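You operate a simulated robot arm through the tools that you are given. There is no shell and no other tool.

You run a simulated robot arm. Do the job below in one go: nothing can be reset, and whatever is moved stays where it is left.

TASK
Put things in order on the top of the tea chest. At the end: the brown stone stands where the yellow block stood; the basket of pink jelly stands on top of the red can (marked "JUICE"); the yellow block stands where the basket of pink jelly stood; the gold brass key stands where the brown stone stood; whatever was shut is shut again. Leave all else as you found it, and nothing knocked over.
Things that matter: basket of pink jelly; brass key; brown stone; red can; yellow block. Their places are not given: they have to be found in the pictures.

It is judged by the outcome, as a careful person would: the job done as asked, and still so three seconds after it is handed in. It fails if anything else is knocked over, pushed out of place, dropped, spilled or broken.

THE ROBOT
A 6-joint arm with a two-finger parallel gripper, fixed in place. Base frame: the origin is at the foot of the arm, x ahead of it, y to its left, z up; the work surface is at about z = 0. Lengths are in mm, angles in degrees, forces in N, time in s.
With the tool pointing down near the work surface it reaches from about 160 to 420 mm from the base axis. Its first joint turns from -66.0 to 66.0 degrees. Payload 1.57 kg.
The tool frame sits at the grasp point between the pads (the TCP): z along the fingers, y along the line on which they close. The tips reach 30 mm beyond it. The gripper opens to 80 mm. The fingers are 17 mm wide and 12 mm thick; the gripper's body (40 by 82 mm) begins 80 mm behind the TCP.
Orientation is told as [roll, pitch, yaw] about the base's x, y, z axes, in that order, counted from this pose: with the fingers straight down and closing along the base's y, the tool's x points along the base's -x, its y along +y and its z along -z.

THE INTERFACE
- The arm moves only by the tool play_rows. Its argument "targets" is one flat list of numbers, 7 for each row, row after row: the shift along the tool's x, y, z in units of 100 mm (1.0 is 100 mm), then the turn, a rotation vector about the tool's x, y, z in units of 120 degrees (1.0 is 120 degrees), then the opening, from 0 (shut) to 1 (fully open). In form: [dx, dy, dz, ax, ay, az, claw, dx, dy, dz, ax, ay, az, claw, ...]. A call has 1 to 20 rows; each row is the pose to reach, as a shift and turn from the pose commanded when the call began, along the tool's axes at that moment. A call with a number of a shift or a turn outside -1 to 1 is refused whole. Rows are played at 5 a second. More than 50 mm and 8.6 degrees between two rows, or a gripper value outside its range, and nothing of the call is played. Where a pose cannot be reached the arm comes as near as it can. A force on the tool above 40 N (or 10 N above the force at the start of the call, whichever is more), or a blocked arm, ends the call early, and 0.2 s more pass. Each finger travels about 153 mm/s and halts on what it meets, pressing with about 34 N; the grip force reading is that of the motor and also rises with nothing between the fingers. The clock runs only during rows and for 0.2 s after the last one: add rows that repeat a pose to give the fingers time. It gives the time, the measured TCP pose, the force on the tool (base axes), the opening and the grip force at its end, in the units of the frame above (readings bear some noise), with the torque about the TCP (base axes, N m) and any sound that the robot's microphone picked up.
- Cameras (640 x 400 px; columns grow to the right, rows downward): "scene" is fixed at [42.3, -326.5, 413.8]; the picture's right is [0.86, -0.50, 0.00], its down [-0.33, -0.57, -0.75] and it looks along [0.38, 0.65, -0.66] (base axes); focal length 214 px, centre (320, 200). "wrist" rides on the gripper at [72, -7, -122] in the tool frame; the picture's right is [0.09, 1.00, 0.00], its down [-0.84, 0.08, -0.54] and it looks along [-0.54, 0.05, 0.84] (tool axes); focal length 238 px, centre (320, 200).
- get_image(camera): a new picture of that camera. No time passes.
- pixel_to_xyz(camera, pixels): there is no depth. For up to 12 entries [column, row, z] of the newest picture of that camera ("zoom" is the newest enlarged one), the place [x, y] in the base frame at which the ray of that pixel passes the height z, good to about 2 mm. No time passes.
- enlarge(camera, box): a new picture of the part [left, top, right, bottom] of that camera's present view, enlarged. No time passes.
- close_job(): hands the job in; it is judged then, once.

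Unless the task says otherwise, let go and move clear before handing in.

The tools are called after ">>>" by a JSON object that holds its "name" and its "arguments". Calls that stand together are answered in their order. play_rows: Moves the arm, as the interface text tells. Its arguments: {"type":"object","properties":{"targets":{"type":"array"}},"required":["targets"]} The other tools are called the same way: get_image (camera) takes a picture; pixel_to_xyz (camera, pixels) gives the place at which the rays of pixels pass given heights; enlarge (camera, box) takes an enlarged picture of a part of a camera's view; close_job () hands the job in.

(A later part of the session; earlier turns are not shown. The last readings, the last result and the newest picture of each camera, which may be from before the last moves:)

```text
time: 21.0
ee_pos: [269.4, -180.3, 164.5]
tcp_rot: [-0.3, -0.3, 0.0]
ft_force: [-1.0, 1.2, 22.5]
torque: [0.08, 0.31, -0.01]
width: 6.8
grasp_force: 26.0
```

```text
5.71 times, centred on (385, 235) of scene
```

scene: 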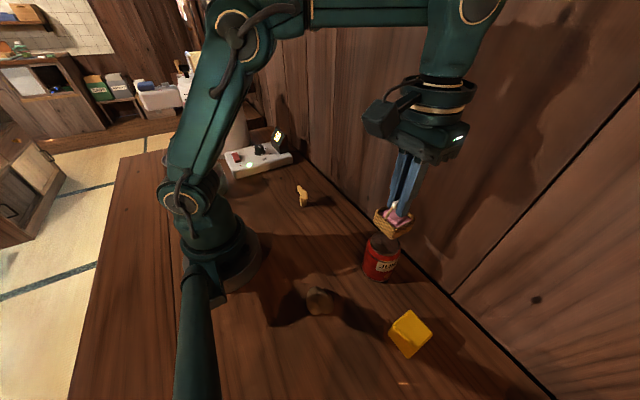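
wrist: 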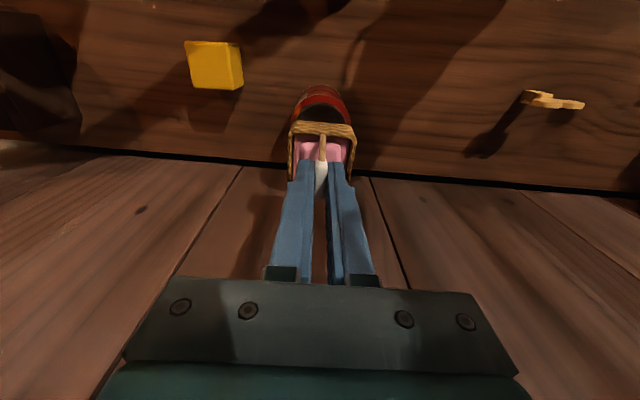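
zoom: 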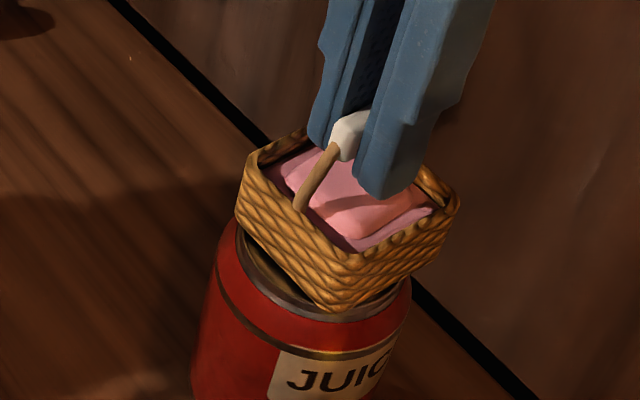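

Contact: 22.5 N up at TCP z≈164.5, so the can top is near z≈97, with the contact a bit on the near (−x) side. I'll ease back up 4 mm and take fresh pictures to refine the centring.

>>> {"name": "play_rows", "arguments": {"targets": [0, 0, -0.02, 0, 0, 0, 0, 0, 0, -0.045, 0, 0, 0, 0, 0, 0, -0.06, 0, 0, 0, 0, 0, 0, -0.06, 0, 0, 0, 0]}}

>>> {"name": "get_image", "arguments": {"camera": "wrist"}}

>>> {"name": "get_image", "arguments": {"camera": "scene"}}

>>> {"name": "enlarge", "arguments": {"camera": "wrist", "box": [274, 85, 370, 165]}}

>>> {"name": "enlarge", "arguments": {"camera": "scene", "box": [345, 200, 425, 270]}}

```text
time: 22.0
ee_pos: [267.3, -180.4, 169.1]
tcp_rot: [-0.1, -0.1, 0.0]
ft_force: [-0.6, -0.3, -1.0]
torque: [0.0, 0.0, 0.03]
width: 7.0
grasp_force: 27.3
```

```text
taken
```

wrist: 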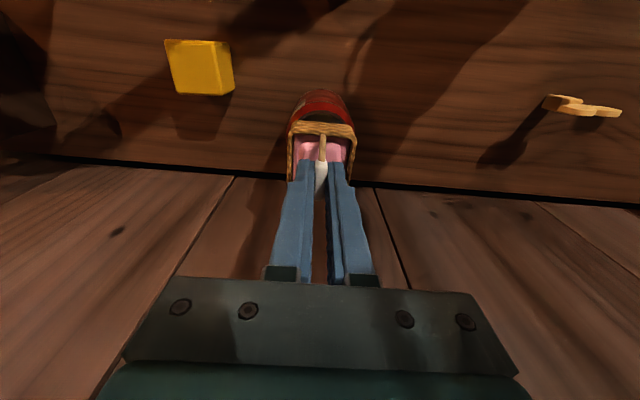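

```text
taken
```

scene: 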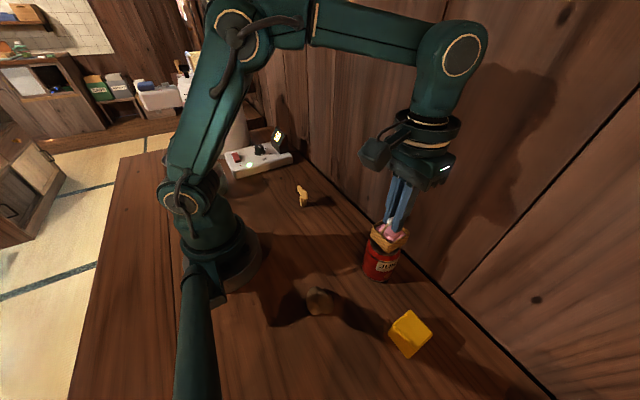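

```text
5.00 times, centred on (322, 125) of wrist
```

zoom: 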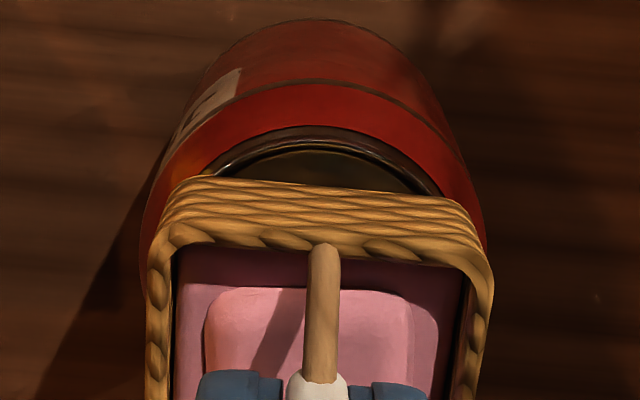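

```text
5.71 times, centred on (385, 235) of scene
```

zoom: 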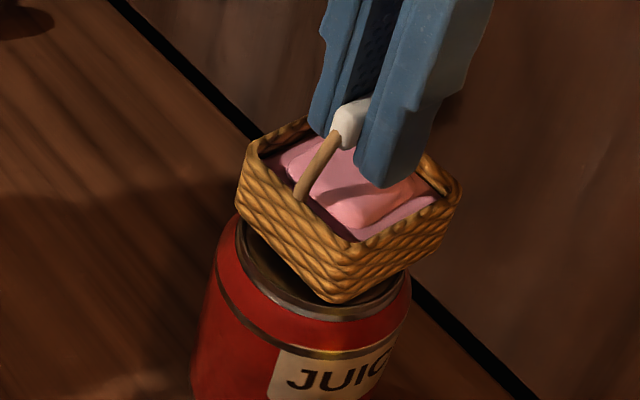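

I'll convert the foot edge and can rim pixels from these fresh pictures (foot z≈102, can top z≈97).

>>> {"name": "pixel_to_xyz", "arguments": {"camera": "wrist", "pixels": [[323.6, 122.6, 102], [297, 120.4, 102], [350.4, 125.6, 102], [321.4, 110.2, 97], [298.5, 120.5, 97], [346.5, 124, 97], [318, 89, 2]]}}

>>> {"name": "pixel_to_xyz", "arguments": {"camera": "zoom", "pixels": [[328, 303, 102], [238, 210, 102], [440, 245, 102], [328, 322, 97], [236, 225, 97], [411, 285, 97], [250, 280, 97]]}}

```text
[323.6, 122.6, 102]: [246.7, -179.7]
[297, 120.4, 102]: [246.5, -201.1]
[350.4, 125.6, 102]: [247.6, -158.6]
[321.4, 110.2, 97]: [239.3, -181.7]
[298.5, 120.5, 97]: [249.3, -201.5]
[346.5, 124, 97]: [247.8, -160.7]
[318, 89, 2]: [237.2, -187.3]
```

```text
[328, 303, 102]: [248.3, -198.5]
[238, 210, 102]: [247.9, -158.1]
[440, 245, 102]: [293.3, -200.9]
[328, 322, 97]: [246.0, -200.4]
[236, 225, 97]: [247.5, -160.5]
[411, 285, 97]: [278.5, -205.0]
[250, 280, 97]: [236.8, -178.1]
```

The can's rim circle centres at about (266.5,-181) with radius 27, while the basket is at about (269,-180). I'll shift −2.7 mm in x and −1 mm in y, then lower 3.5 mm to just touching.

>>> {"name": "play_rows", "arguments": {"targets": [0.027, -0.01, 0, 0, 0, 0, 0, 0.027, -0.01, 0, 0, 0, 0, 0, 0.027, -0.01, 0.02, 0, 0, 0, 0, 0.027, -0.01, 0.035, 0, 0, 0, 0, 0.027, -0.01, 0.035, 0, 0, 0, 0]}}

```text
time: 23.2
ee_pos: [265.7, -180.7, 165.0]
tcp_rot: [-0.3, -0.1, 0.0]
ft_force: [-0.2, -0.3, -1.2]
torque: [0.0, -0.01, 0.01]
width: 7.1
grasp_force: 26.0
```

No contact yet (−1.2 N is just the hanging weight) at z≈165. I'll lower another 1.5 mm.

>>> {"name": "play_rows", "arguments": {"targets": [0, 0, 0.008, 0, 0, 0, 0, 0, 0, 0.015, 0, 0, 0, 0, 0, 0, 0.015, 0, 0, 0, 0]}}

```text
time: 24.0
ee_pos: [265.2, -180.7, 163.9]
tcp_rot: [-0.3, -0.2, 0.0]
ft_force: [-0.3, 0.4, 16.8]
torque: [0.09, 0.07, 0.01]
width: 6.9
grasp_force: 26.5
```

Firm, well-centred contact (16.8 N, small torque). I'll ease up 0.8 mm to unload, then open the fingers gently.

>>> {"name": "play_rows", "arguments": {"targets": [0, 0, -0.008, 0, 0, 0, 0, 0, 0, -0.008, 0, 0, 0, 0, 0, 0, -0.008, 0, 0, 0, 0.1, 0, 0, -0.008, 0, 0, 0, 0.15, 0, 0, -0.008, 0, 0, 0, 0.25, 0, 0, -0.008, 0, 0, 0, 0.35, 0, 0, -0.008, 0, 0, 0, 0.45, 0, 0, -0.008, 0, 0, 0, 0.45]}}

>>> {"name": "enlarge", "arguments": {"camera": "wrist", "box": [254, 85, 390, 195]}}

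>>> {"name": "enlarge", "arguments": {"camera": "scene", "box": [345, 200, 425, 290]}}

```text
time: 25.8
ee_pos: [266.6, -181.0, 164.6]
tcp_rot: [-0.2, -0.1, -0.1]
ft_force: [-0.1, -0.5, 0.1]
torque: [0.0, 0.02, 0.0]
width: 36.0
grasp_force: 0.1
```

```text
3.64 times, centred on (322, 140) of wrist
```

zoom: 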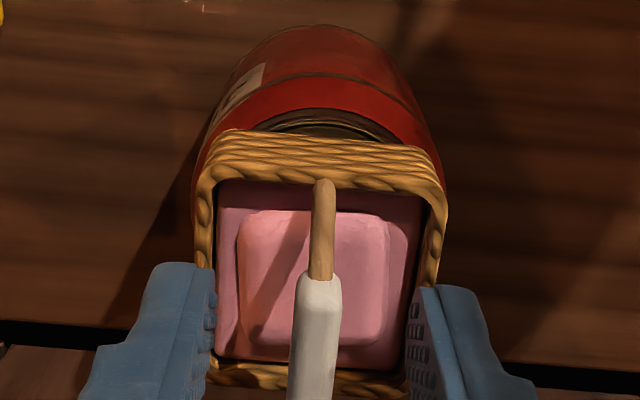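

```text
4.44 times, centred on (385, 245) of scene
```

zoom: 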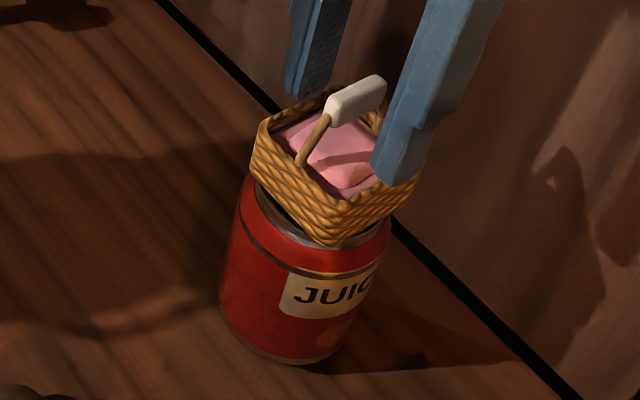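

The basket stands level on the can and the fingers are open around its handle. I'll rise straight up and check.

>>> {"name": "play_rows", "arguments": {"targets": [0, 0, -0.05, 0, 0, 0, 0.45, 0, 0, -0.15, 0, 0, 0, 0.45, 0, 0, -0.3, 0, 0, 0, 0.45, 0, 0, -0.5, 0, 0, 0, 0.5, 0, 0, -0.7, 0, 0, 0, 0.7, 0, 0, -0.85, 0, 0, 0, 1, 0, 0, -0.85, 0, 0, 0, 1]}}

>>> {"name": "get_image", "arguments": {"camera": "wrist"}}

>>> {"name": "enlarge", "arguments": {"camera": "scene", "box": [345, 200, 425, 290]}}

```text
time: 27.4
ee_pos: [265.1, -179.9, 249.0]
tcp_rot: [-0.1, -0.1, -0.1]
ft_force: [0.7, 0.0, 0.7]
torque: [0.01, -0.02, 0.02]
width: 79.8
grasp_force: 0.0
```

```text
taken
```

wrist: 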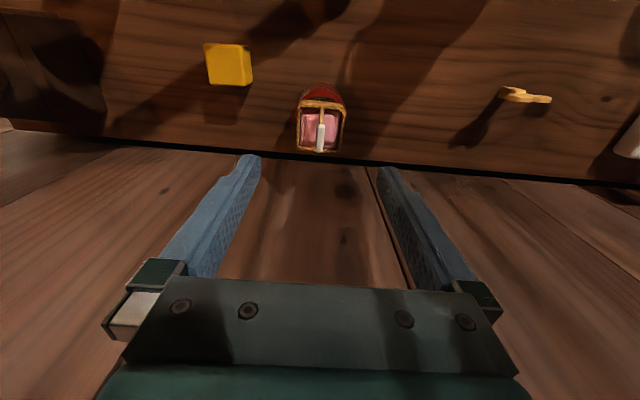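

```text
4.44 times, centred on (385, 245) of scene
```

zoom: 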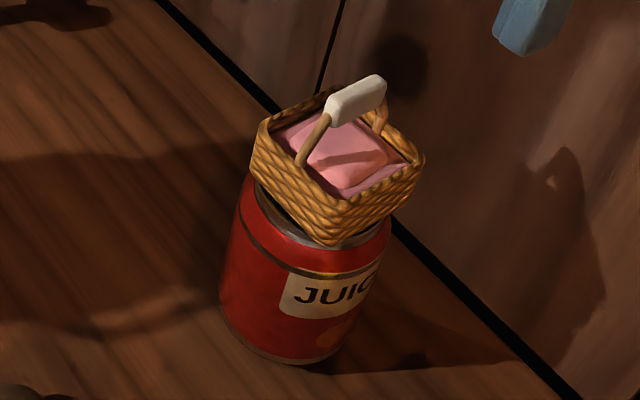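

The basket stands steady on the can. Next I'll move over to the yellow block (wrist (228,65)) for a closer look.

>>> {"name": "play_rows", "arguments": {"targets": [0.12, -0.25, 0, 0, 0, 0, 1, 0.25, -0.5, 0, 0, 0, 0, 1, 0.38, -0.75, 0, 0, 0, 0, 1, 0.5, -1, 0, 0, 0, 0, 1, 0.5, -1, 0, 0, 0, 0, 1]}}

>>> {"name": "play_rows", "arguments": {"targets": [0, -0.05, 0.25, 0, 0, 0, 1, 0, -0.1, 0.5, 0, 0, 0, 1, 0, -0.1, 0.75, 0, 0, 0, 1, 0, -0.1, 1, 0, 0, 0, 1, 0, -0.1, 1, 0, 0, 0, 1]}}

>>> {"name": "get_image", "arguments": {"camera": "wrist"}}

>>> {"name": "get_image", "arguments": {"camera": "scene"}}

```text
time: 28.6
ee_pos: [209.2, -273.5, 239.0]
tcp_rot: [-0.3, -0.2, 0.0]
ft_force: [0.2, -0.9, 0.3]
torque: [0.01, 0.0, 0.02]
width: 80.1
grasp_force: 0.0
out of reach, approached as far as the arm can: row 3, 4, 5
```

```text
time: 29.8
ee_pos: [208.8, -282.7, 139.6]
tcp_rot: [-0.3, 0.0, 0.1]
ft_force: [0.3, -0.2, 0.2]
torque: [-0.03, -0.01, 0.0]
width: 80.1
grasp_force: 0.0
```

```text
taken
```

wrist: 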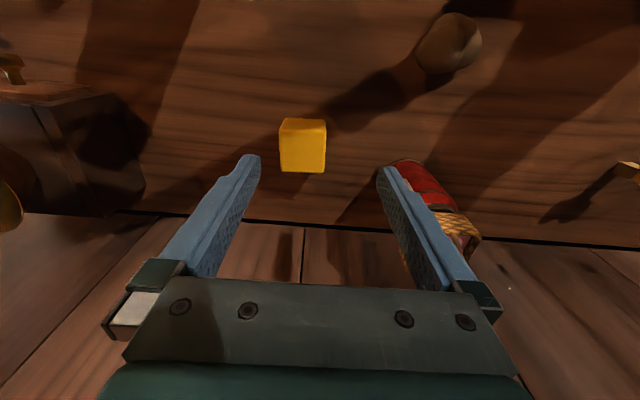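

```text
taken
```

scene: 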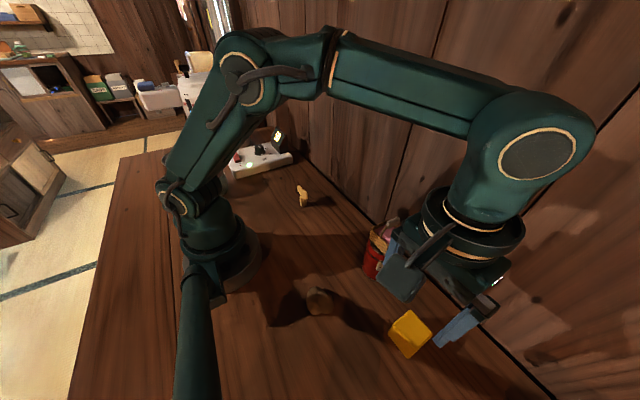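

The block is at wrist (303,145). I'll enlarge to measure its edges and orientation.

>>> {"name": "enlarge", "arguments": {"camera": "wrist", "box": [255, 105, 351, 185]}}

>>> {"name": "enlarge", "arguments": {"camera": "scene", "box": [370, 300, 450, 365]}}

```text
5.00 times, centred on (303, 145) of wrist
```

zoom: 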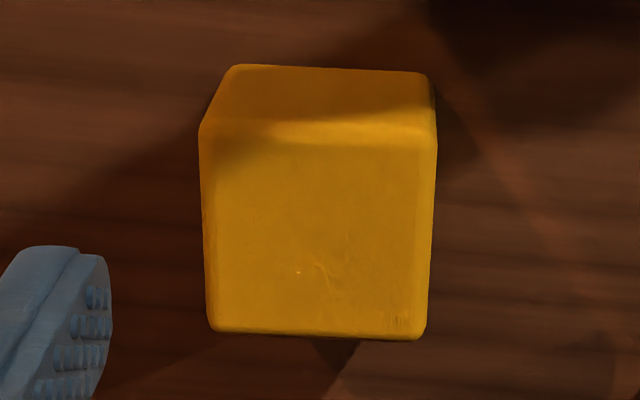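

```text
6.15 times, centred on (410, 332) of scene
```

zoom: 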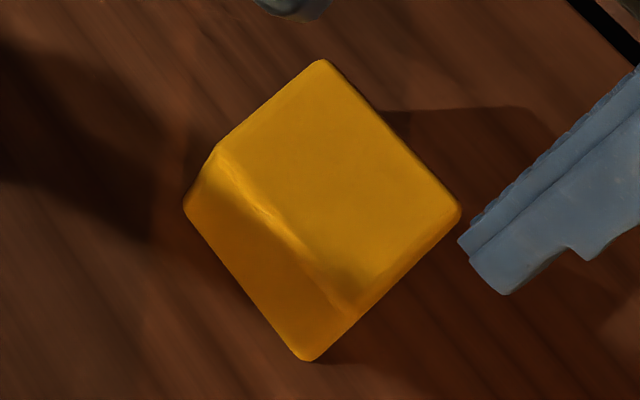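

I'll convert the block's top-face corners (trial heights 40 and 45) and its foot corners.

>>> {"name": "pixel_to_xyz", "arguments": {"camera": "wrist", "pixels": [[279.6, 131, 40], [326, 133, 40], [281, 171, 40], [324, 172.6, 40], [279.6, 131, 45], [326, 133, 45], [281, 171, 45], [324, 172.6, 45], [286, 118.4, 0], [324, 119.6, 0]]}}

>>> {"name": "pixel_to_xyz", "arguments": {"camera": "scene", "pixels": [[410, 309.25, 40], [432.8, 333.6, 40], [414.1, 349.9, 40], [393, 323.9, 40], [410, 309.25, 45], [432.8, 333.6, 45], [414.1, 349.9, 45], [393, 323.9, 45], [388.1, 333.6, 0], [407.6, 358, 0]]}}

```text
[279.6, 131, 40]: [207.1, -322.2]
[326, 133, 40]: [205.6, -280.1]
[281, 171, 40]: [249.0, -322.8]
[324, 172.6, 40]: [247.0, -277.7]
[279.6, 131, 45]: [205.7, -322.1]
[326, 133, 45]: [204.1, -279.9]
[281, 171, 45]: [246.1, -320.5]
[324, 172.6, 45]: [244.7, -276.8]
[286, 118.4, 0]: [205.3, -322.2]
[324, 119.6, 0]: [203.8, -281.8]
```

```text
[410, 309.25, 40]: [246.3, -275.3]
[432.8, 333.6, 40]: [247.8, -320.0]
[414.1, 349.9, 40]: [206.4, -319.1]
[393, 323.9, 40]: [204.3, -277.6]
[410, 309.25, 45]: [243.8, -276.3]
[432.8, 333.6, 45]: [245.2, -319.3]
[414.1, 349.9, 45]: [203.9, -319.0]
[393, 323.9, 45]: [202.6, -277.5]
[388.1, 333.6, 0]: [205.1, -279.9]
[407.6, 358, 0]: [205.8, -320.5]
```

The block is a cube of about 42 mm at about (226,-300), square to the axes. I'll go above it (TCP z≈80, tips at 50) first.

>>> {"name": "play_rows", "arguments": {"targets": [-0.06, -0.06, 0.15, 0, 0, 0, 1, -0.12, -0.12, 0.3, 0, 0, 0, 1, -0.175, -0.175, 0.45, 0, 0, 0, 1, -0.175, -0.175, 0.57, 0, 0, 0, 1, -0.175, -0.175, 0.57, 0, 0, 0, 1]}}

>>> {"name": "get_image", "arguments": {"camera": "wrist"}}

```text
time: 31.0
ee_pos: [226.7, -300.2, 84.4]
tcp_rot: [-0.3, -0.1, 0.0]
ft_force: [0.7, 0.4, 0.5]
torque: [0.02, 0.0, 0.0]
width: 80.0
grasp_force: 0.0
```

```text
taken
```

wrist: 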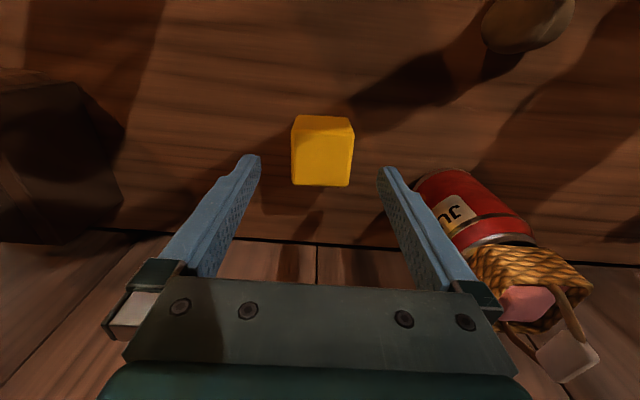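

The block is centred (columns 291–355) between the fingers and the stack is well clear. I'll descend to z≈34.

>>> {"name": "play_rows", "arguments": {"targets": [0, 0, 0.12, 0, 0, 0, 1, 0, 0, 0.25, 0, 0, 0, 1, 0, 0, 0.37, 0, 0, 0, 1, 0, 0, 0.45, 0, 0, 0, 1, 0, 0, 0.49, 0, 0, 0, 1, 0, 0, 0.49, 0, 0, 0, 1]}}

>>> {"name": "get_image", "arguments": {"camera": "wrist"}}

```text
time: 32.4
ee_pos: [226.6, -301.3, 35.7]
tcp_rot: [-0.2, -0.1, 0.0]
ft_force: [-0.4, -0.5, -1.0]
torque: [-0.03, 0.01, 0.01]
width: 80.3
grasp_force: 0.0
```

```text
taken
```

wrist: 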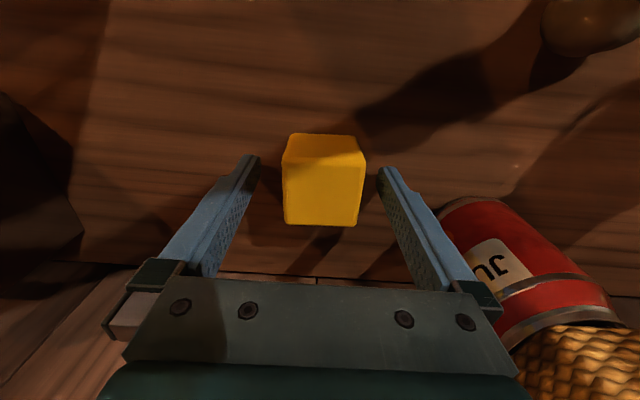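

Centred. I'll close on the block.

>>> {"name": "play_rows", "arguments": {"targets": [0, 0, 0, 0, 0, 0, 0.8, 0, 0, 0, 0, 0, 0, 0.65, 0, 0, 0, 0, 0, 0, 0.52, 0, 0, 0, 0, 0, 0, 0.4, 0, 0, 0, 0, 0, 0, 0.4, 0, 0, 0, 0, 0, 0, 0.4]}}

>>> {"name": "play_rows", "arguments": {"targets": [0, 0, -0.03, 0, 0, 0, 0.4, 0, 0, -0.08, 0, 0, 0, 0.4, 0, 0, -0.14, 0, 0, 0, 0.4, 0, 0, -0.2, 0, 0, 0, 0.4]}}

>>> {"name": "get_image", "arguments": {"camera": "wrist"}}

>>> {"name": "enlarge", "arguments": {"camera": "scene", "box": [360, 280, 460, 370]}}

```text
time: 33.8
ee_pos: [226.6, -301.3, 35.3]
tcp_rot: [-0.2, -0.2, 0.0]
ft_force: [-0.8, -0.3, 1.3]
torque: [0.02, 0.03, 0.02]
width: 44.7
grasp_force: 34.2
```

```text
time: 34.8
ee_pos: [227.2, -301.0, 56.6]
tcp_rot: [-0.2, -0.1, 0.0]
ft_force: [0.5, 0.3, 0.2]
torque: [0.01, 0.02, 0.0]
width: 44.0
grasp_force: 33.7
```

```text
taken
```

wrist: 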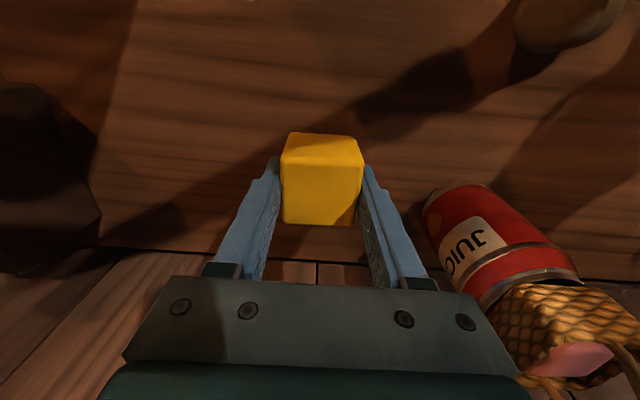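

```text
4.44 times, centred on (410, 325) of scene
```

zoom: 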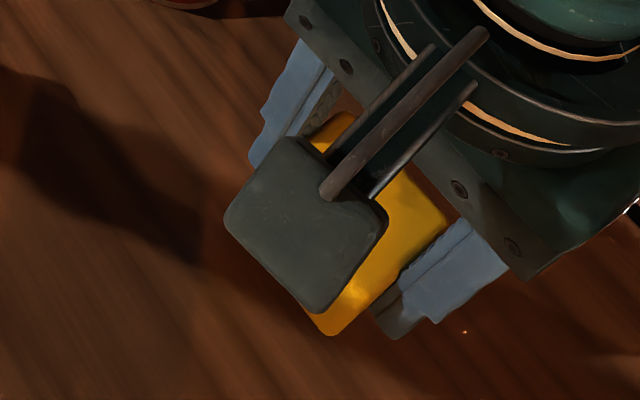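

The block is held at 44 mm and lifted (block foot = TCP z − 35.5). I'll raise it and carry it inward and up, keeping clear of the can and basket.

>>> {"name": "play_rows", "arguments": {"targets": [0, 0, -0.12, 0, 0, 0, 0.4, 0, 0, -0.28, 0, 0, 0, 0.4, 0, 0, -0.45, 0, 0, 0, 0.4, 0, 0, -0.6, 0, 0, 0, 0.4]}}

>>> {"name": "play_rows", "arguments": {"targets": [0.05, 0.1, -0.12, 0, 0, 0, 0.4, 0.12, 0.24, -0.28, 0, 0, 0, 0.4, 0.2, 0.4, -0.46, 0, 0, 0, 0.4, 0.28, 0.56, -0.64, 0, 0, 0, 0.4, 0.36, 0.7, -0.8, 0, 0, 0, 0.4, 0.4, 0.8, -0.9, 0, 0, 0, 0.4]}}

>>> {"name": "get_image", "arguments": {"camera": "wrist"}}

>>> {"name": "get_image", "arguments": {"camera": "scene"}}

```text
time: 35.8
ee_pos: [227.1, -300.2, 116.7]
tcp_rot: [-0.2, -0.1, 0.0]
ft_force: [0.3, 0.1, 0.1]
torque: [0.02, -0.02, -0.02]
width: 44.1
grasp_force: 34.6
```

```text
time: 37.2
ee_pos: [185.4, -220.8, 206.4]
tcp_rot: [-0.2, -0.2, 0.0]
ft_force: [0.0, 0.2, -0.7]
torque: [0.04, -0.03, 0.02]
width: 44.2
grasp_force: 33.9
```

```text
taken
```

wrist: 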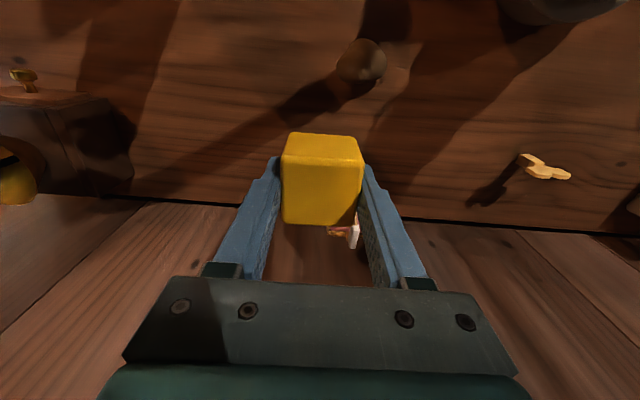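

```text
taken
```

scene: 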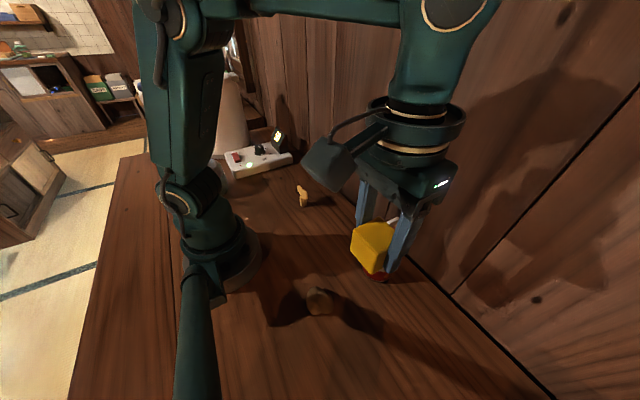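

The block is firmly held at z≈206, well above the stack. I'll carry it along +y in 100 mm hops toward the basket's old place.

>>> {"name": "play_rows", "arguments": {"targets": [0, 0.2, 0, 0, 0, 0, 0.4, 0, 0.4, 0, 0, 0, 0, 0.4, 0, 0.6, 0, 0, 0, 0, 0.4, 0, 0.8, 0, 0, 0, 0, 0.4, 0, 1, 0, 0, 0, 0, 0.4]}}

>>> {"name": "play_rows", "arguments": {"targets": [0, 0.2, 0, 0, 0, 0, 0.4, 0, 0.4, 0, 0, 0, 0, 0.4, 0, 0.6, 0, 0, 0, 0, 0.4, 0, 0.8, 0, 0, 0, 0, 0.4, 0, 1, 0, 0, 0, 0, 0.4]}}

>>> {"name": "play_rows", "arguments": {"targets": [0, 0.2, 0, 0, 0, 0, 0.4, 0, 0.4, 0, 0, 0, 0, 0.4, 0, 0.6, 0, 0, 0, 0, 0.4, 0, 0.8, 0, 0, 0, 0, 0.4, 0, 1, 0, 0, 0, 0, 0.4]}}

>>> {"name": "play_rows", "arguments": {"targets": [0.04, 0.2, 0.05, 0, 0, 0, 0.4, 0.08, 0.4, 0.15, 0, 0, 0, 0.4, 0.12, 0.6, 0.3, 0, 0, 0, 0.4, 0.16, 0.8, 0.45, 0, 0, 0, 0.4, 0.19, 1, 0.6, 0, 0, 0, 0.4, 0.19, 1, 0.6, 0, 0, 0, 0.4]}}

>>> {"name": "get_image", "arguments": {"camera": "wrist"}}

>>> {"name": "get_image", "arguments": {"camera": "scene"}}

```text
time: 38.4
ee_pos: [187.4, -121.0, 203.6]
tcp_rot: [-0.1, -0.1, 0.0]
ft_force: [-0.1, -0.1, 0.5]
torque: [-0.01, -0.01, 0.02]
width: 44.0
grasp_force: 34.2
```

```text
time: 39.6
ee_pos: [185.5, -20.9, 205.0]
tcp_rot: [-0.2, -0.2, 0.0]
ft_force: [-0.1, 0.0, -0.1]
torque: [-0.01, 0.02, 0.03]
width: 44.1
grasp_force: 33.8
```

```text
time: 40.8
ee_pos: [185.2, 80.1, 204.4]
tcp_rot: [-0.2, -0.1, -0.1]
ft_force: [0.3, 0.0, -0.6]
torque: [0.0, 0.0, -0.02]
width: 44.2
grasp_force: 33.8
```

```text
time: 42.2
ee_pos: [167.5, 179.2, 143.0]
tcp_rot: [0.0, -0.1, 0.0]
ft_force: [0.4, -0.4, -0.3]
torque: [-0.02, 0.01, 0.0]
width: 44.5
grasp_force: 34.2
```

```text
taken
```

wrist: 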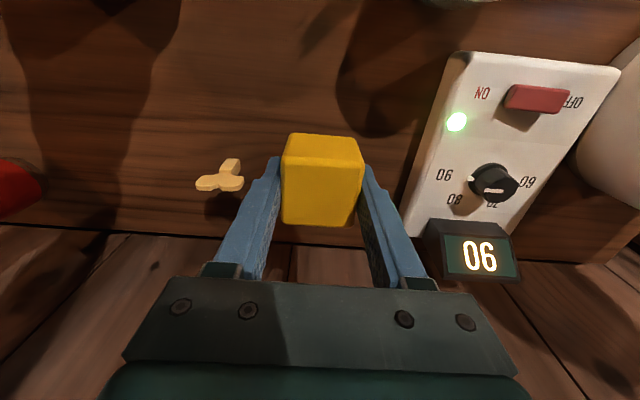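

```text
taken
```

scene: 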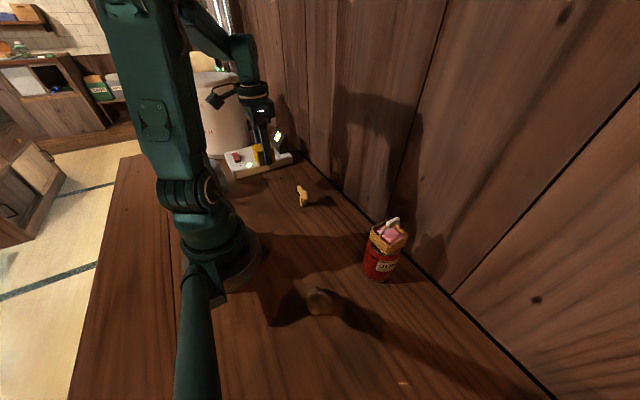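

The block is over the basket's old place at (167.5,179). I'll lower it: first to about 15 mm above the table, then touch down gently.

>>> {"name": "play_rows", "arguments": {"targets": [0.005, 0, 0.15, 0, 0, 0, 0.4, 0.01, 0.005, 0.32, 0, 0, 0, 0.4, 0.01, 0.008, 0.5, 0, 0, 0, 0.4, 0.01, 0.008, 0.68, 0, 0, 0, 0.4, 0.01, 0.008, 0.82, 0, 0, 0, 0.4, 0.01, 0.008, 0.92, 0, 0, 0, 0.4, 0.01, 0.008, 0.92, 0, 0, 0, 0.4]}}

>>> {"name": "get_image", "arguments": {"camera": "scene"}}

```text
time: 43.8
ee_pos: [166.2, 177.1, 51.0]
tcp_rot: [-0.1, -0.2, 0.0]
ft_force: [0.3, 0.6, 0.2]
torque: [0.02, 0.01, 0.0]
width: 44.2
grasp_force: 33.6
```

```text
taken
```

scene: 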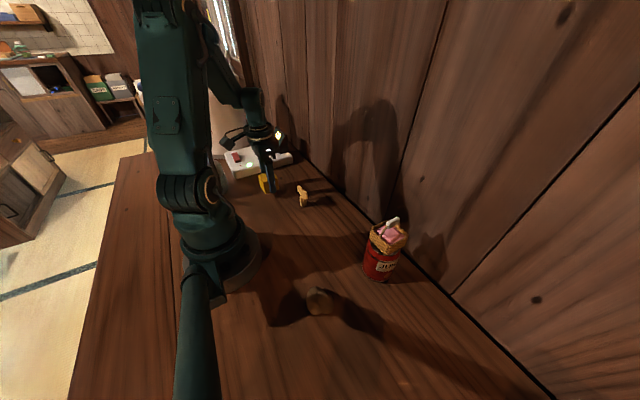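

I'll lower to about 3 mm above touchdown and take another reading.

>>> {"name": "play_rows", "arguments": {"targets": [0, 0.005, 0.05, 0, 0, 0, 0.4, 0, 0.01, 0.1, 0, 0, 0, 0.4, 0, 0.01, 0.125, 0, 0, 0, 0.4, 0, 0.01, 0.125, 0, 0, 0, 0.4]}}

>>> {"name": "play_rows", "arguments": {"targets": [0, 0, 0.01, 0, 0, 0, 0.4, 0, 0, 0.02, 0, 0, 0, 0.4, 0, 0, 0.02, 0, 0, 0, 0.4]}}

```text
time: 44.8
ee_pos: [166.3, 180.2, 39.5]
tcp_rot: [-0.2, -0.1, 0.0]
ft_force: [0.1, 0.3, -0.7]
torque: [0.02, -0.01, 0.03]
width: 44.4
grasp_force: 34.4
```

```text
time: 45.6
ee_pos: [166.5, 180.4, 37.6]
tcp_rot: [-0.2, -0.2, 0.1]
ft_force: [-0.4, -0.9, 0.7]
torque: [0.02, 0.0, 0.0]
width: 43.9
grasp_force: 33.7
```

No contact yet at z≈37.6 over (166.5,180.4). I'll lower in 1 mm steps.

>>> {"name": "play_rows", "arguments": {"targets": [0, 0, 0.01, 0, 0, 0, 0.4, 0, 0, 0.01, 0, 0, 0, 0.4]}}

>>> {"name": "play_rows", "arguments": {"targets": [0, 0, 0.007, 0, 0, 0, 0.4, 0, 0, 0.007, 0, 0, 0, 0.4]}}

```text
time: 46.2
ee_pos: [165.9, 179.4, 36.5]
tcp_rot: [-0.2, 0.0, 0.0]
ft_force: [0.5, -0.4, -1.8]
torque: [0.01, -0.03, 0.0]
width: 44.3
grasp_force: 33.8
```

```text
time: 46.8
ee_pos: [167.1, 178.3, 35.6]
tcp_rot: [0.0, -0.1, 0.0]
ft_force: [0.4, -0.4, -1.2]
torque: [-0.02, 0.0, 0.0]
width: 44.4
grasp_force: 33.6
```

Still no touch at z≈35.6. Another 0.7 mm steps.

>>> {"name": "play_rows", "arguments": {"targets": [0, 0, 0.007, 0, 0, 0, 0.4, 0, 0, 0.007, 0, 0, 0, 0.4]}}

>>> {"name": "enlarge", "arguments": {"camera": "scene", "box": [235, 150, 315, 210]}}

```text
time: 47.4
ee_pos: [167.4, 180.1, 34.8]
tcp_rot: [-0.1, -0.2, -0.1]
ft_force: [2.0, -0.9, 4.3]
torque: [0.06, -0.03, -0.01]
width: 44.3
grasp_force: 33.6
```

```text
6.67 times, centred on (275, 180) of scene
```

zoom: 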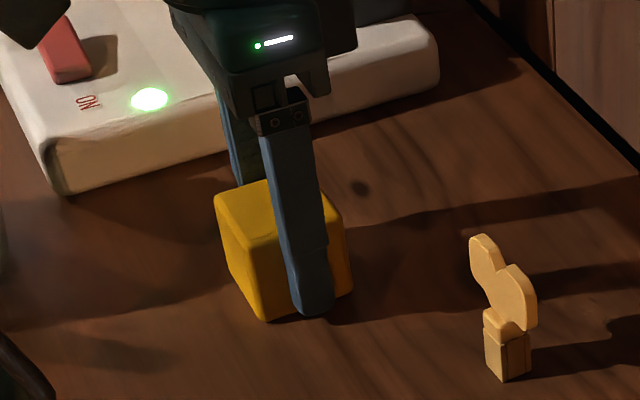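

Contact is made (4.3 N up, z≈34.8), so the block is on the table at about (166.5,180). I'll open and rise.

>>> {"name": "play_rows", "arguments": {"targets": [0, 0, 0, 0, 0, 0, 0.58, 0, 0, 0, 0, 0, 0, 0.7, 0, 0, 0, 0, 0, 0, 0.85, 0, 0, 0, 0, 0, 0, 1, 0, 0, 0, 0, 0, 0, 1, 0, 0, -0.15, 0, 0, 0, 1, 0, 0, -0.35, 0, 0, 0, 1, 0, 0, -0.6, 0, 0, 0, 1, 0, 0, -0.8, 0, 0, 0, 1, 0, 0, -1, 0, 0, 0, 1, 0, 0, -1, 0, 0, 0, 1]}}

>>> {"name": "get_image", "arguments": {"camera": "wrist"}}

>>> {"name": "get_image", "arguments": {"camera": "scene"}}

```text
time: 49.8
ee_pos: [165.2, 181.3, 136.4]
tcp_rot: [-0.3, -0.2, 0.0]
ft_force: [-0.8, -0.5, -1.1]
torque: [-0.01, 0.02, -0.02]
width: 80.4
grasp_force: 0.2
```

```text
taken
```

wrist: 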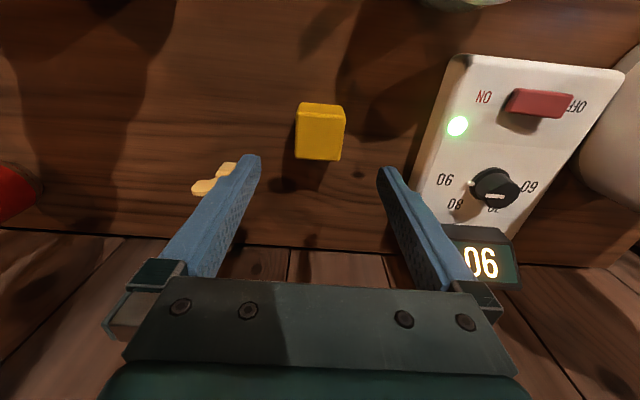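

```text
taken
```

scene: 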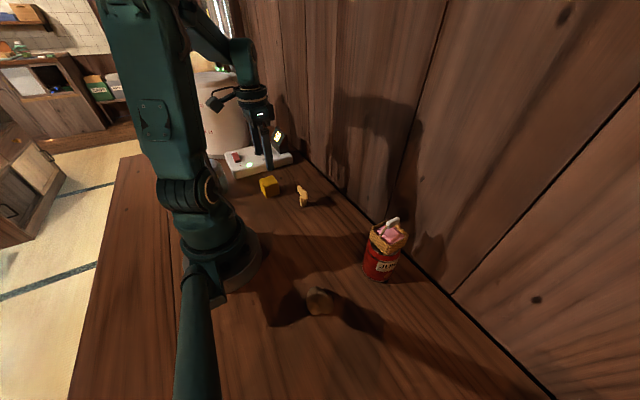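

The yellow block stands in the basket's old place. Now I'll travel back to −y for the stone.

>>> {"name": "play_rows", "arguments": {"targets": [-0.06, -0.1, -0.2, 0, 0, 0, 1, -0.12, -0.3, -0.4, 0, 0, 0, 1, -0.18, -0.5, -0.6, 0, 0, 0, 1, -0.2, -0.75, -0.7, 0, 0, 0, 1, -0.2, -1, -0.7, 0, 0, 0, 1]}}

>>> {"name": "play_rows", "arguments": {"targets": [0, -0.25, 0, 0, 0, 0, 1, 0, -0.5, 0, 0, 0, 0, 1, 0, -0.75, 0, 0, 0, 0, 1, 0, -1, 0, 0, 0, 0, 1]}}

>>> {"name": "play_rows", "arguments": {"targets": [0, -0.25, 0, 0, 0, 0, 1, 0, -0.5, 0, 0, 0, 0, 1, 0, -0.75, 0, 0, 0, 0, 1, 0, -1, 0, 0, 0, 0, 1]}}

>>> {"name": "play_rows", "arguments": {"targets": [0.1, -0.2, 0.1, 0, 0, 0, 1, 0.2, -0.4, 0.25, 0, 0, 0, 1, 0.3, -0.5, 0.4, 0, 0, 0, 1, 0.4, -0.6, 0.55, 0, 0, 0, 1, 0.45, -0.65, 0.7, 0, 0, 0, 1, 0.45, -0.65, 0.7, 0, 0, 0, 1]}}

>>> {"name": "get_image", "arguments": {"camera": "wrist"}}

>>> {"name": "get_image", "arguments": {"camera": "scene"}}

```text
time: 51.0
ee_pos: [187.8, 79.1, 204.8]
tcp_rot: [-0.2, 0.0, 0.0]
ft_force: [0.2, -0.2, 0.5]
torque: [-0.01, -0.01, 0.0]
width: 80.0
grasp_force: 0.1
```

```text
time: 52.0
ee_pos: [188.4, -20.1, 205.3]
tcp_rot: [-0.2, 0.0, 0.0]
ft_force: [-0.4, 0.0, -0.3]
torque: [0.02, 0.0, 0.0]
width: 80.1
grasp_force: 0.0
```

```text
time: 53.0
ee_pos: [185.8, -119.3, 205.1]
tcp_rot: [-0.2, 0.0, 0.0]
ft_force: [0.2, -0.1, -0.4]
torque: [-0.03, -0.02, 0.01]
width: 80.3
grasp_force: 0.2
```

```text
time: 54.4
ee_pos: [142.1, -183.6, 134.2]
tcp_rot: [-0.3, -0.1, 0.0]
ft_force: [0.2, 0.3, -0.3]
torque: [-0.01, 0.0, -0.03]
width: 79.8
grasp_force: 0.0
```

```text
taken
```

wrist: 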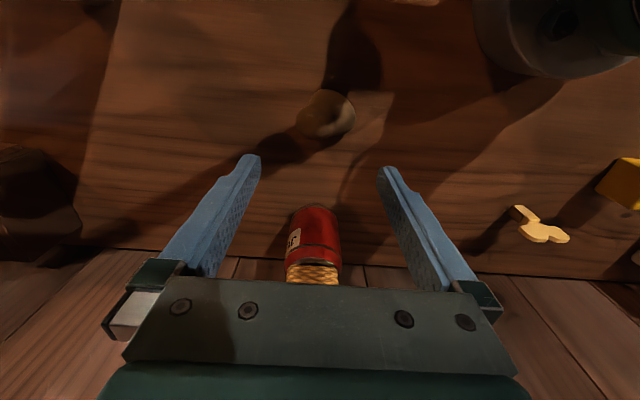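

```text
taken
```

scene: 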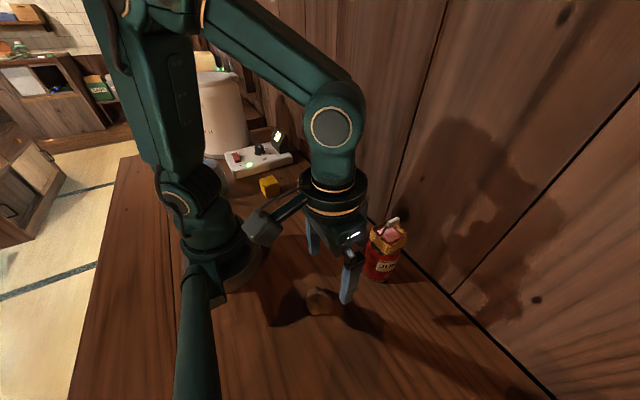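

The stone is at wrist (328,115) and scene (320,301). I'll enlarge both.

>>> {"name": "enlarge", "arguments": {"camera": "wrist", "box": [278, 75, 374, 155]}}

>>> {"name": "enlarge", "arguments": {"camera": "scene", "box": [280, 270, 360, 330]}}

```text
5.00 times, centred on (326, 115) of wrist
```

zoom: 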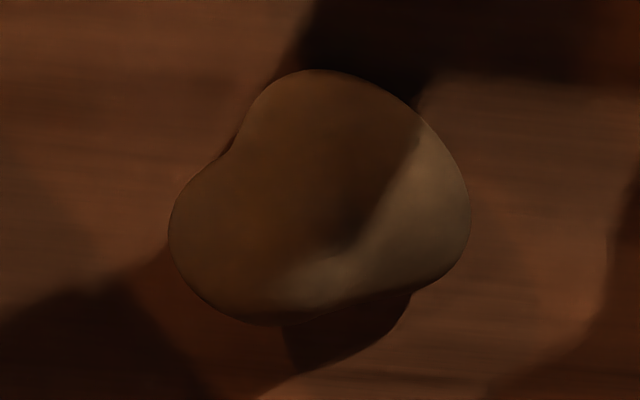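

```text
6.67 times, centred on (320, 300) of scene
```

zoom: 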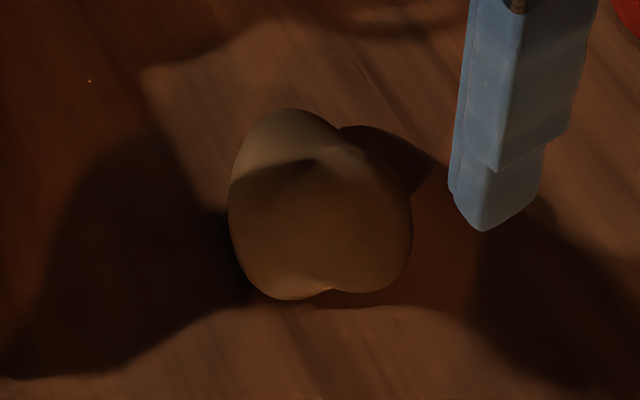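

The stone is a lumpy pebble roughly 55 by 50 mm. I'll convert its outline points at plausible heights.

>>> {"name": "pixel_to_xyz", "arguments": {"camera": "wrist", "pixels": [[295.6, 122, 20], [356, 118, 20], [325, 88.6, 15], [315, 140, 20], [315, 140, 35], [326, 115, 20], [326, 115, 40], [362, 110, 20], [350, 130, 20], [305, 137, 20]]}}

>>> {"name": "pixel_to_xyz", "arguments": {"camera": "scene", "pixels": [[306.2, 301.5, 20], [333.8, 303.75, 20], [315.8, 286.2, 30], [315.5, 315, 5], [315.5, 315, 15], [320, 300, 20], [320, 300, 40], [328, 313, 10], [308, 292, 30], [328, 292, 30]]}}

```text
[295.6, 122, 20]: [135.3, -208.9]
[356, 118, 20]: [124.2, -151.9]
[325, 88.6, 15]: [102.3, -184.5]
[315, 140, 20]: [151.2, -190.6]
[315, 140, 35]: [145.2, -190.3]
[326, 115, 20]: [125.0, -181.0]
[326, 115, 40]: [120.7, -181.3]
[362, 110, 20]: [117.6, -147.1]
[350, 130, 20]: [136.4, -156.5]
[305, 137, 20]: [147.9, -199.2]
```

```text
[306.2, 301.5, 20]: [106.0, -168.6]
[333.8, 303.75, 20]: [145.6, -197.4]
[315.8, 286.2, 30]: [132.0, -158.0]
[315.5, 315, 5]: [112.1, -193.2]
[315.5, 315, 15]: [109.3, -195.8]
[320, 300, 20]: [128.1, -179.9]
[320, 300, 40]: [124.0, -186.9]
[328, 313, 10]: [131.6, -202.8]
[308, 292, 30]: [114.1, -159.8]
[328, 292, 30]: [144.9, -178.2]
```

The stone's centre is about (126,-181), with its two side lobes at (135,-209) and (123,-152). I'll yaw +13° to line the fingers up with those lobes and come down to z≈88 for a closer check.

>>> {"name": "play_rows", "arguments": {"targets": [0.04, 0.01, 0.1, 0, 0, -0.04, 1, 0.08, 0.02, 0.2, 0, 0, -0.08, 1, 0.12, 0.03, 0.33, 0, 0, -0.108, 1, 0.136, 0.031, 0.46, 0, 0, -0.108, 1, 0.136, 0.031, 0.46, 0, 0, -0.108, 1]}}

>>> {"name": "get_image", "arguments": {"camera": "wrist"}}

>>> {"name": "enlarge", "arguments": {"camera": "wrist", "box": [240, 85, 400, 195]}}

>>> {"name": "enlarge", "arguments": {"camera": "scene", "box": [270, 240, 390, 330]}}

```text
time: 55.6
ee_pos: [128.8, -182.0, 89.0]
tcp_rot: [-0.1, -0.1, 12.9]
ft_force: [-0.4, 0.2, 0.3]
torque: [-0.01, -0.02, -0.02]
width: 80.0
grasp_force: 0.1
```

```text
taken
```

wrist: 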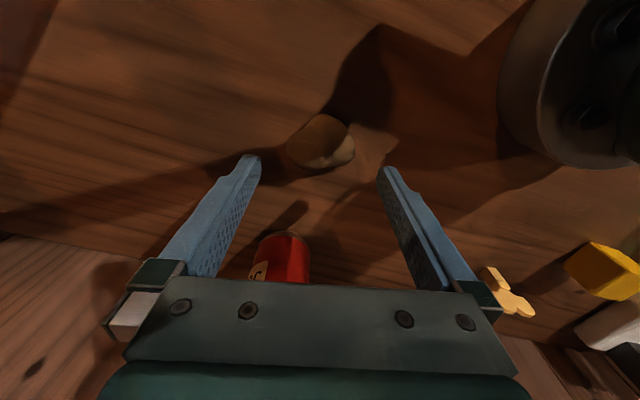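

```text
3.64 times, centred on (320, 140) of wrist
```

zoom: 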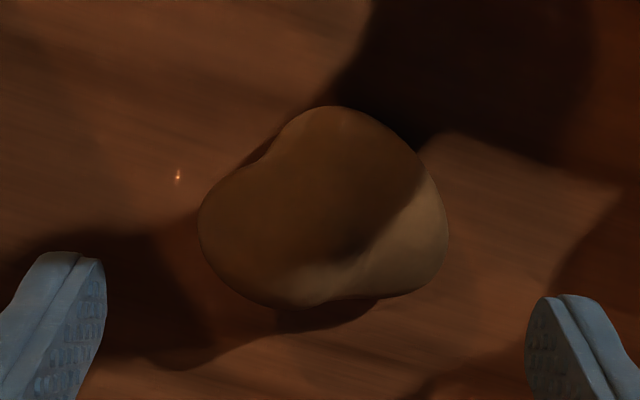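

```text
4.44 times, centred on (330, 285) of scene
```

zoom: 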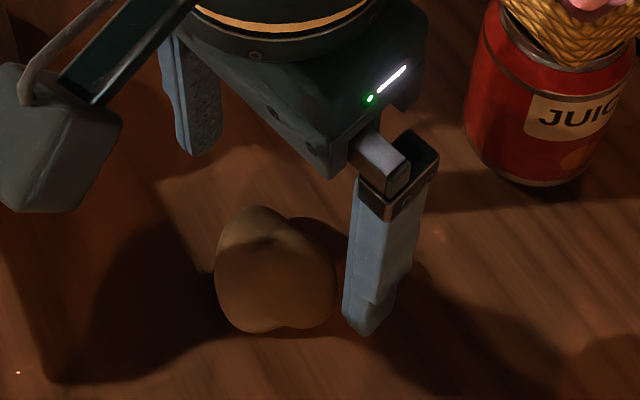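

The stone sits centred between the fingers (zoom 198–448). I'll check where its widest points fall relative to the finger line.

>>> {"name": "pixel_to_xyz", "arguments": {"camera": "wrist", "pixels": [[286.5, 150, 18], [355, 150, 18], [321, 114.5, 12], [315, 169.5, 18], [320, 140, 40], [343, 166, 18]]}}

```text
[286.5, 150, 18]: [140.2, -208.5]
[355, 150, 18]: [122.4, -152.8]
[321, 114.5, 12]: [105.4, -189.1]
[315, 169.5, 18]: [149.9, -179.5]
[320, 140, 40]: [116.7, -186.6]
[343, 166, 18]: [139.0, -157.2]
```

The widest points straddle about (131,-181). I'll shift 2 mm forward and descend to TCP z≈35 with the fingers open.

>>> {"name": "play_rows", "arguments": {"targets": [-0.022, 0.005, 0.05, 0, 0, 0, 1, -0.022, 0.005, 0.18, 0, 0, 0, 1, -0.022, 0.005, 0.3, 0, 0, 0, 1, -0.022, 0.005, 0.42, 0, 0, 0, 1, -0.022, 0.005, 0.5, 0, 0, 0, 1, -0.022, 0.005, 0.54, 0, 0, 0, 1, -0.022, 0.005, 0.54, 0, 0, 0, 1]}}

>>> {"name": "get_image", "arguments": {"camera": "wrist"}}

>>> {"name": "enlarge", "arguments": {"camera": "wrist", "box": [220, 85, 420, 225]}}

>>> {"name": "enlarge", "arguments": {"camera": "scene", "box": [270, 240, 390, 330]}}

```text
time: 57.2
ee_pos: [129.4, -180.4, 34.8]
tcp_rot: [-0.1, 0.0, 13.0]
ft_force: [-0.5, -0.5, -0.4]
torque: [-0.04, -0.03, -0.05]
width: 80.0
grasp_force: 0.0
```

```text
taken
```

wrist: 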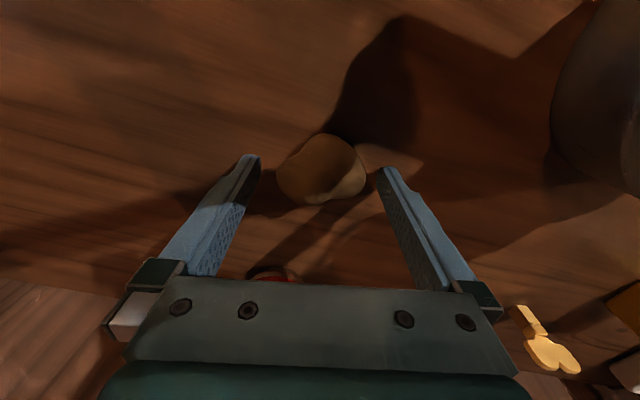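

```text
2.86 times, centred on (320, 155) of wrist
```

zoom: 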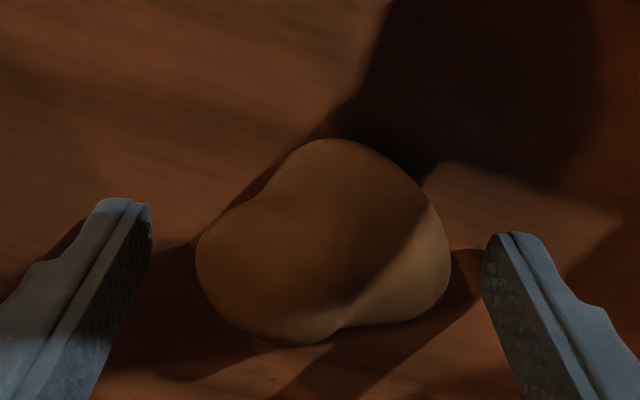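

```text
4.44 times, centred on (330, 285) of scene
```

zoom: 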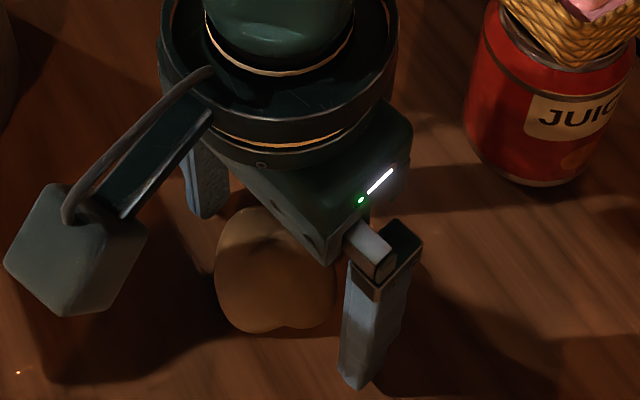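

The finger line crosses the stone's widest lobes (zoom rows ~260). I'll close on it gently.

>>> {"name": "play_rows", "arguments": {"targets": [0, 0, 0, 0, 0, 0, 0.88, 0, 0, 0, 0, 0, 0, 0.78, 0, 0, 0, 0, 0, 0, 0.7, 0, 0, 0, 0, 0, 0, 0.6, 0, 0, 0, 0, 0, 0, 0.5, 0, 0, 0, 0, 0, 0, 0.5]}}

>>> {"name": "enlarge", "arguments": {"camera": "wrist", "box": [220, 85, 420, 225]}}

>>> {"name": "enlarge", "arguments": {"camera": "scene", "box": [270, 240, 390, 330]}}

```text
time: 58.6
ee_pos: [130.2, -181.3, 35.6]
tcp_rot: [-0.3, -0.1, 12.9]
ft_force: [0.1, -0.7, 0.2]
torque: [0.03, 0.02, 0.01]
width: 58.5
grasp_force: 33.8
```

```text
2.86 times, centred on (320, 155) of wrist
```

zoom: 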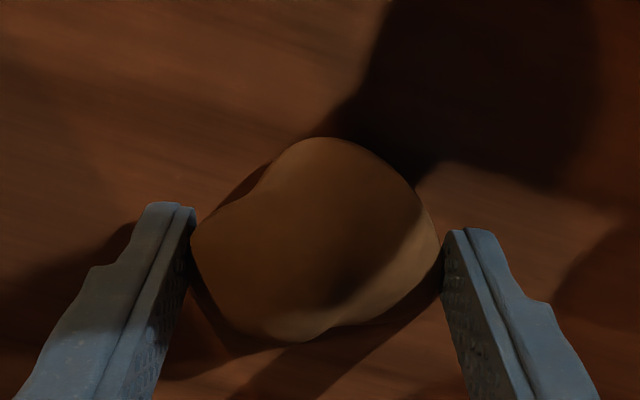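

```text
4.44 times, centred on (330, 285) of scene
```

zoom: 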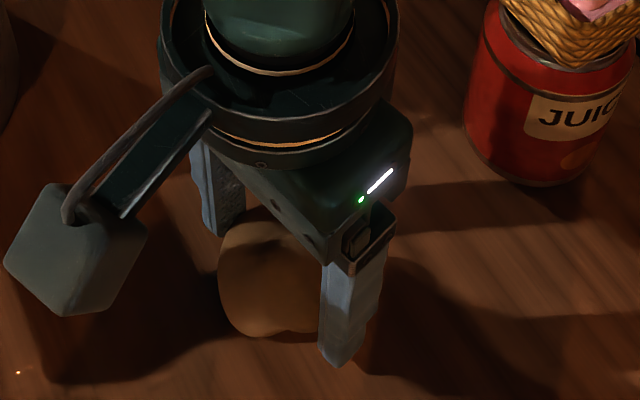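

Gripped at 58.5 mm with 33.8 N. I'll lift 6 mm slowly to test the hold.

>>> {"name": "play_rows", "arguments": {"targets": [0, 0, -0.015, 0, 0, 0, 0.5, 0, 0, -0.03, 0, 0, 0, 0.5, 0, 0, -0.06, 0, 0, 0, 0.5, 0, 0, -0.06, 0, 0, 0, 0.5]}}

>>> {"name": "enlarge", "arguments": {"camera": "wrist", "box": [220, 85, 420, 225]}}

>>> {"name": "enlarge", "arguments": {"camera": "scene", "box": [270, 240, 390, 330]}}

```text
time: 59.6
ee_pos: [129.5, -181.2, 40.8]
tcp_rot: [-0.2, -0.2, 13.0]
ft_force: [-0.8, 0.0, -1.3]
torque: [0.0, -0.02, -0.01]
width: 58.3
grasp_force: 34.3
```

```text
2.86 times, centred on (320, 155) of wrist
```

zoom: 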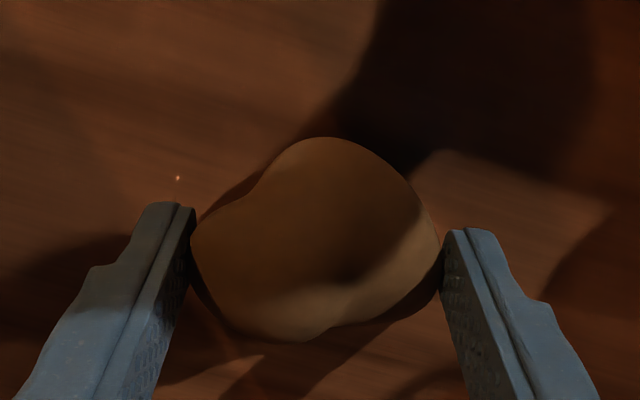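

```text
4.44 times, centred on (330, 285) of scene
```

zoom: 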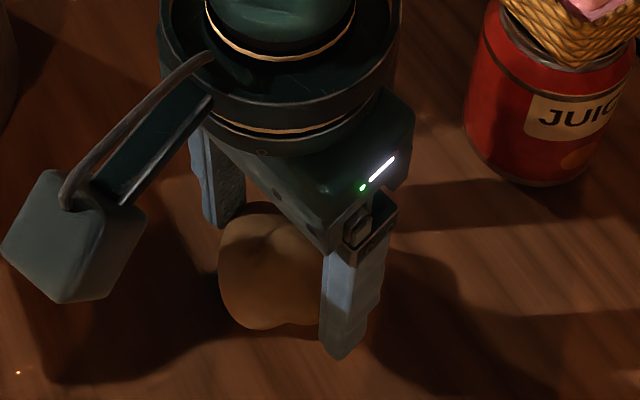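

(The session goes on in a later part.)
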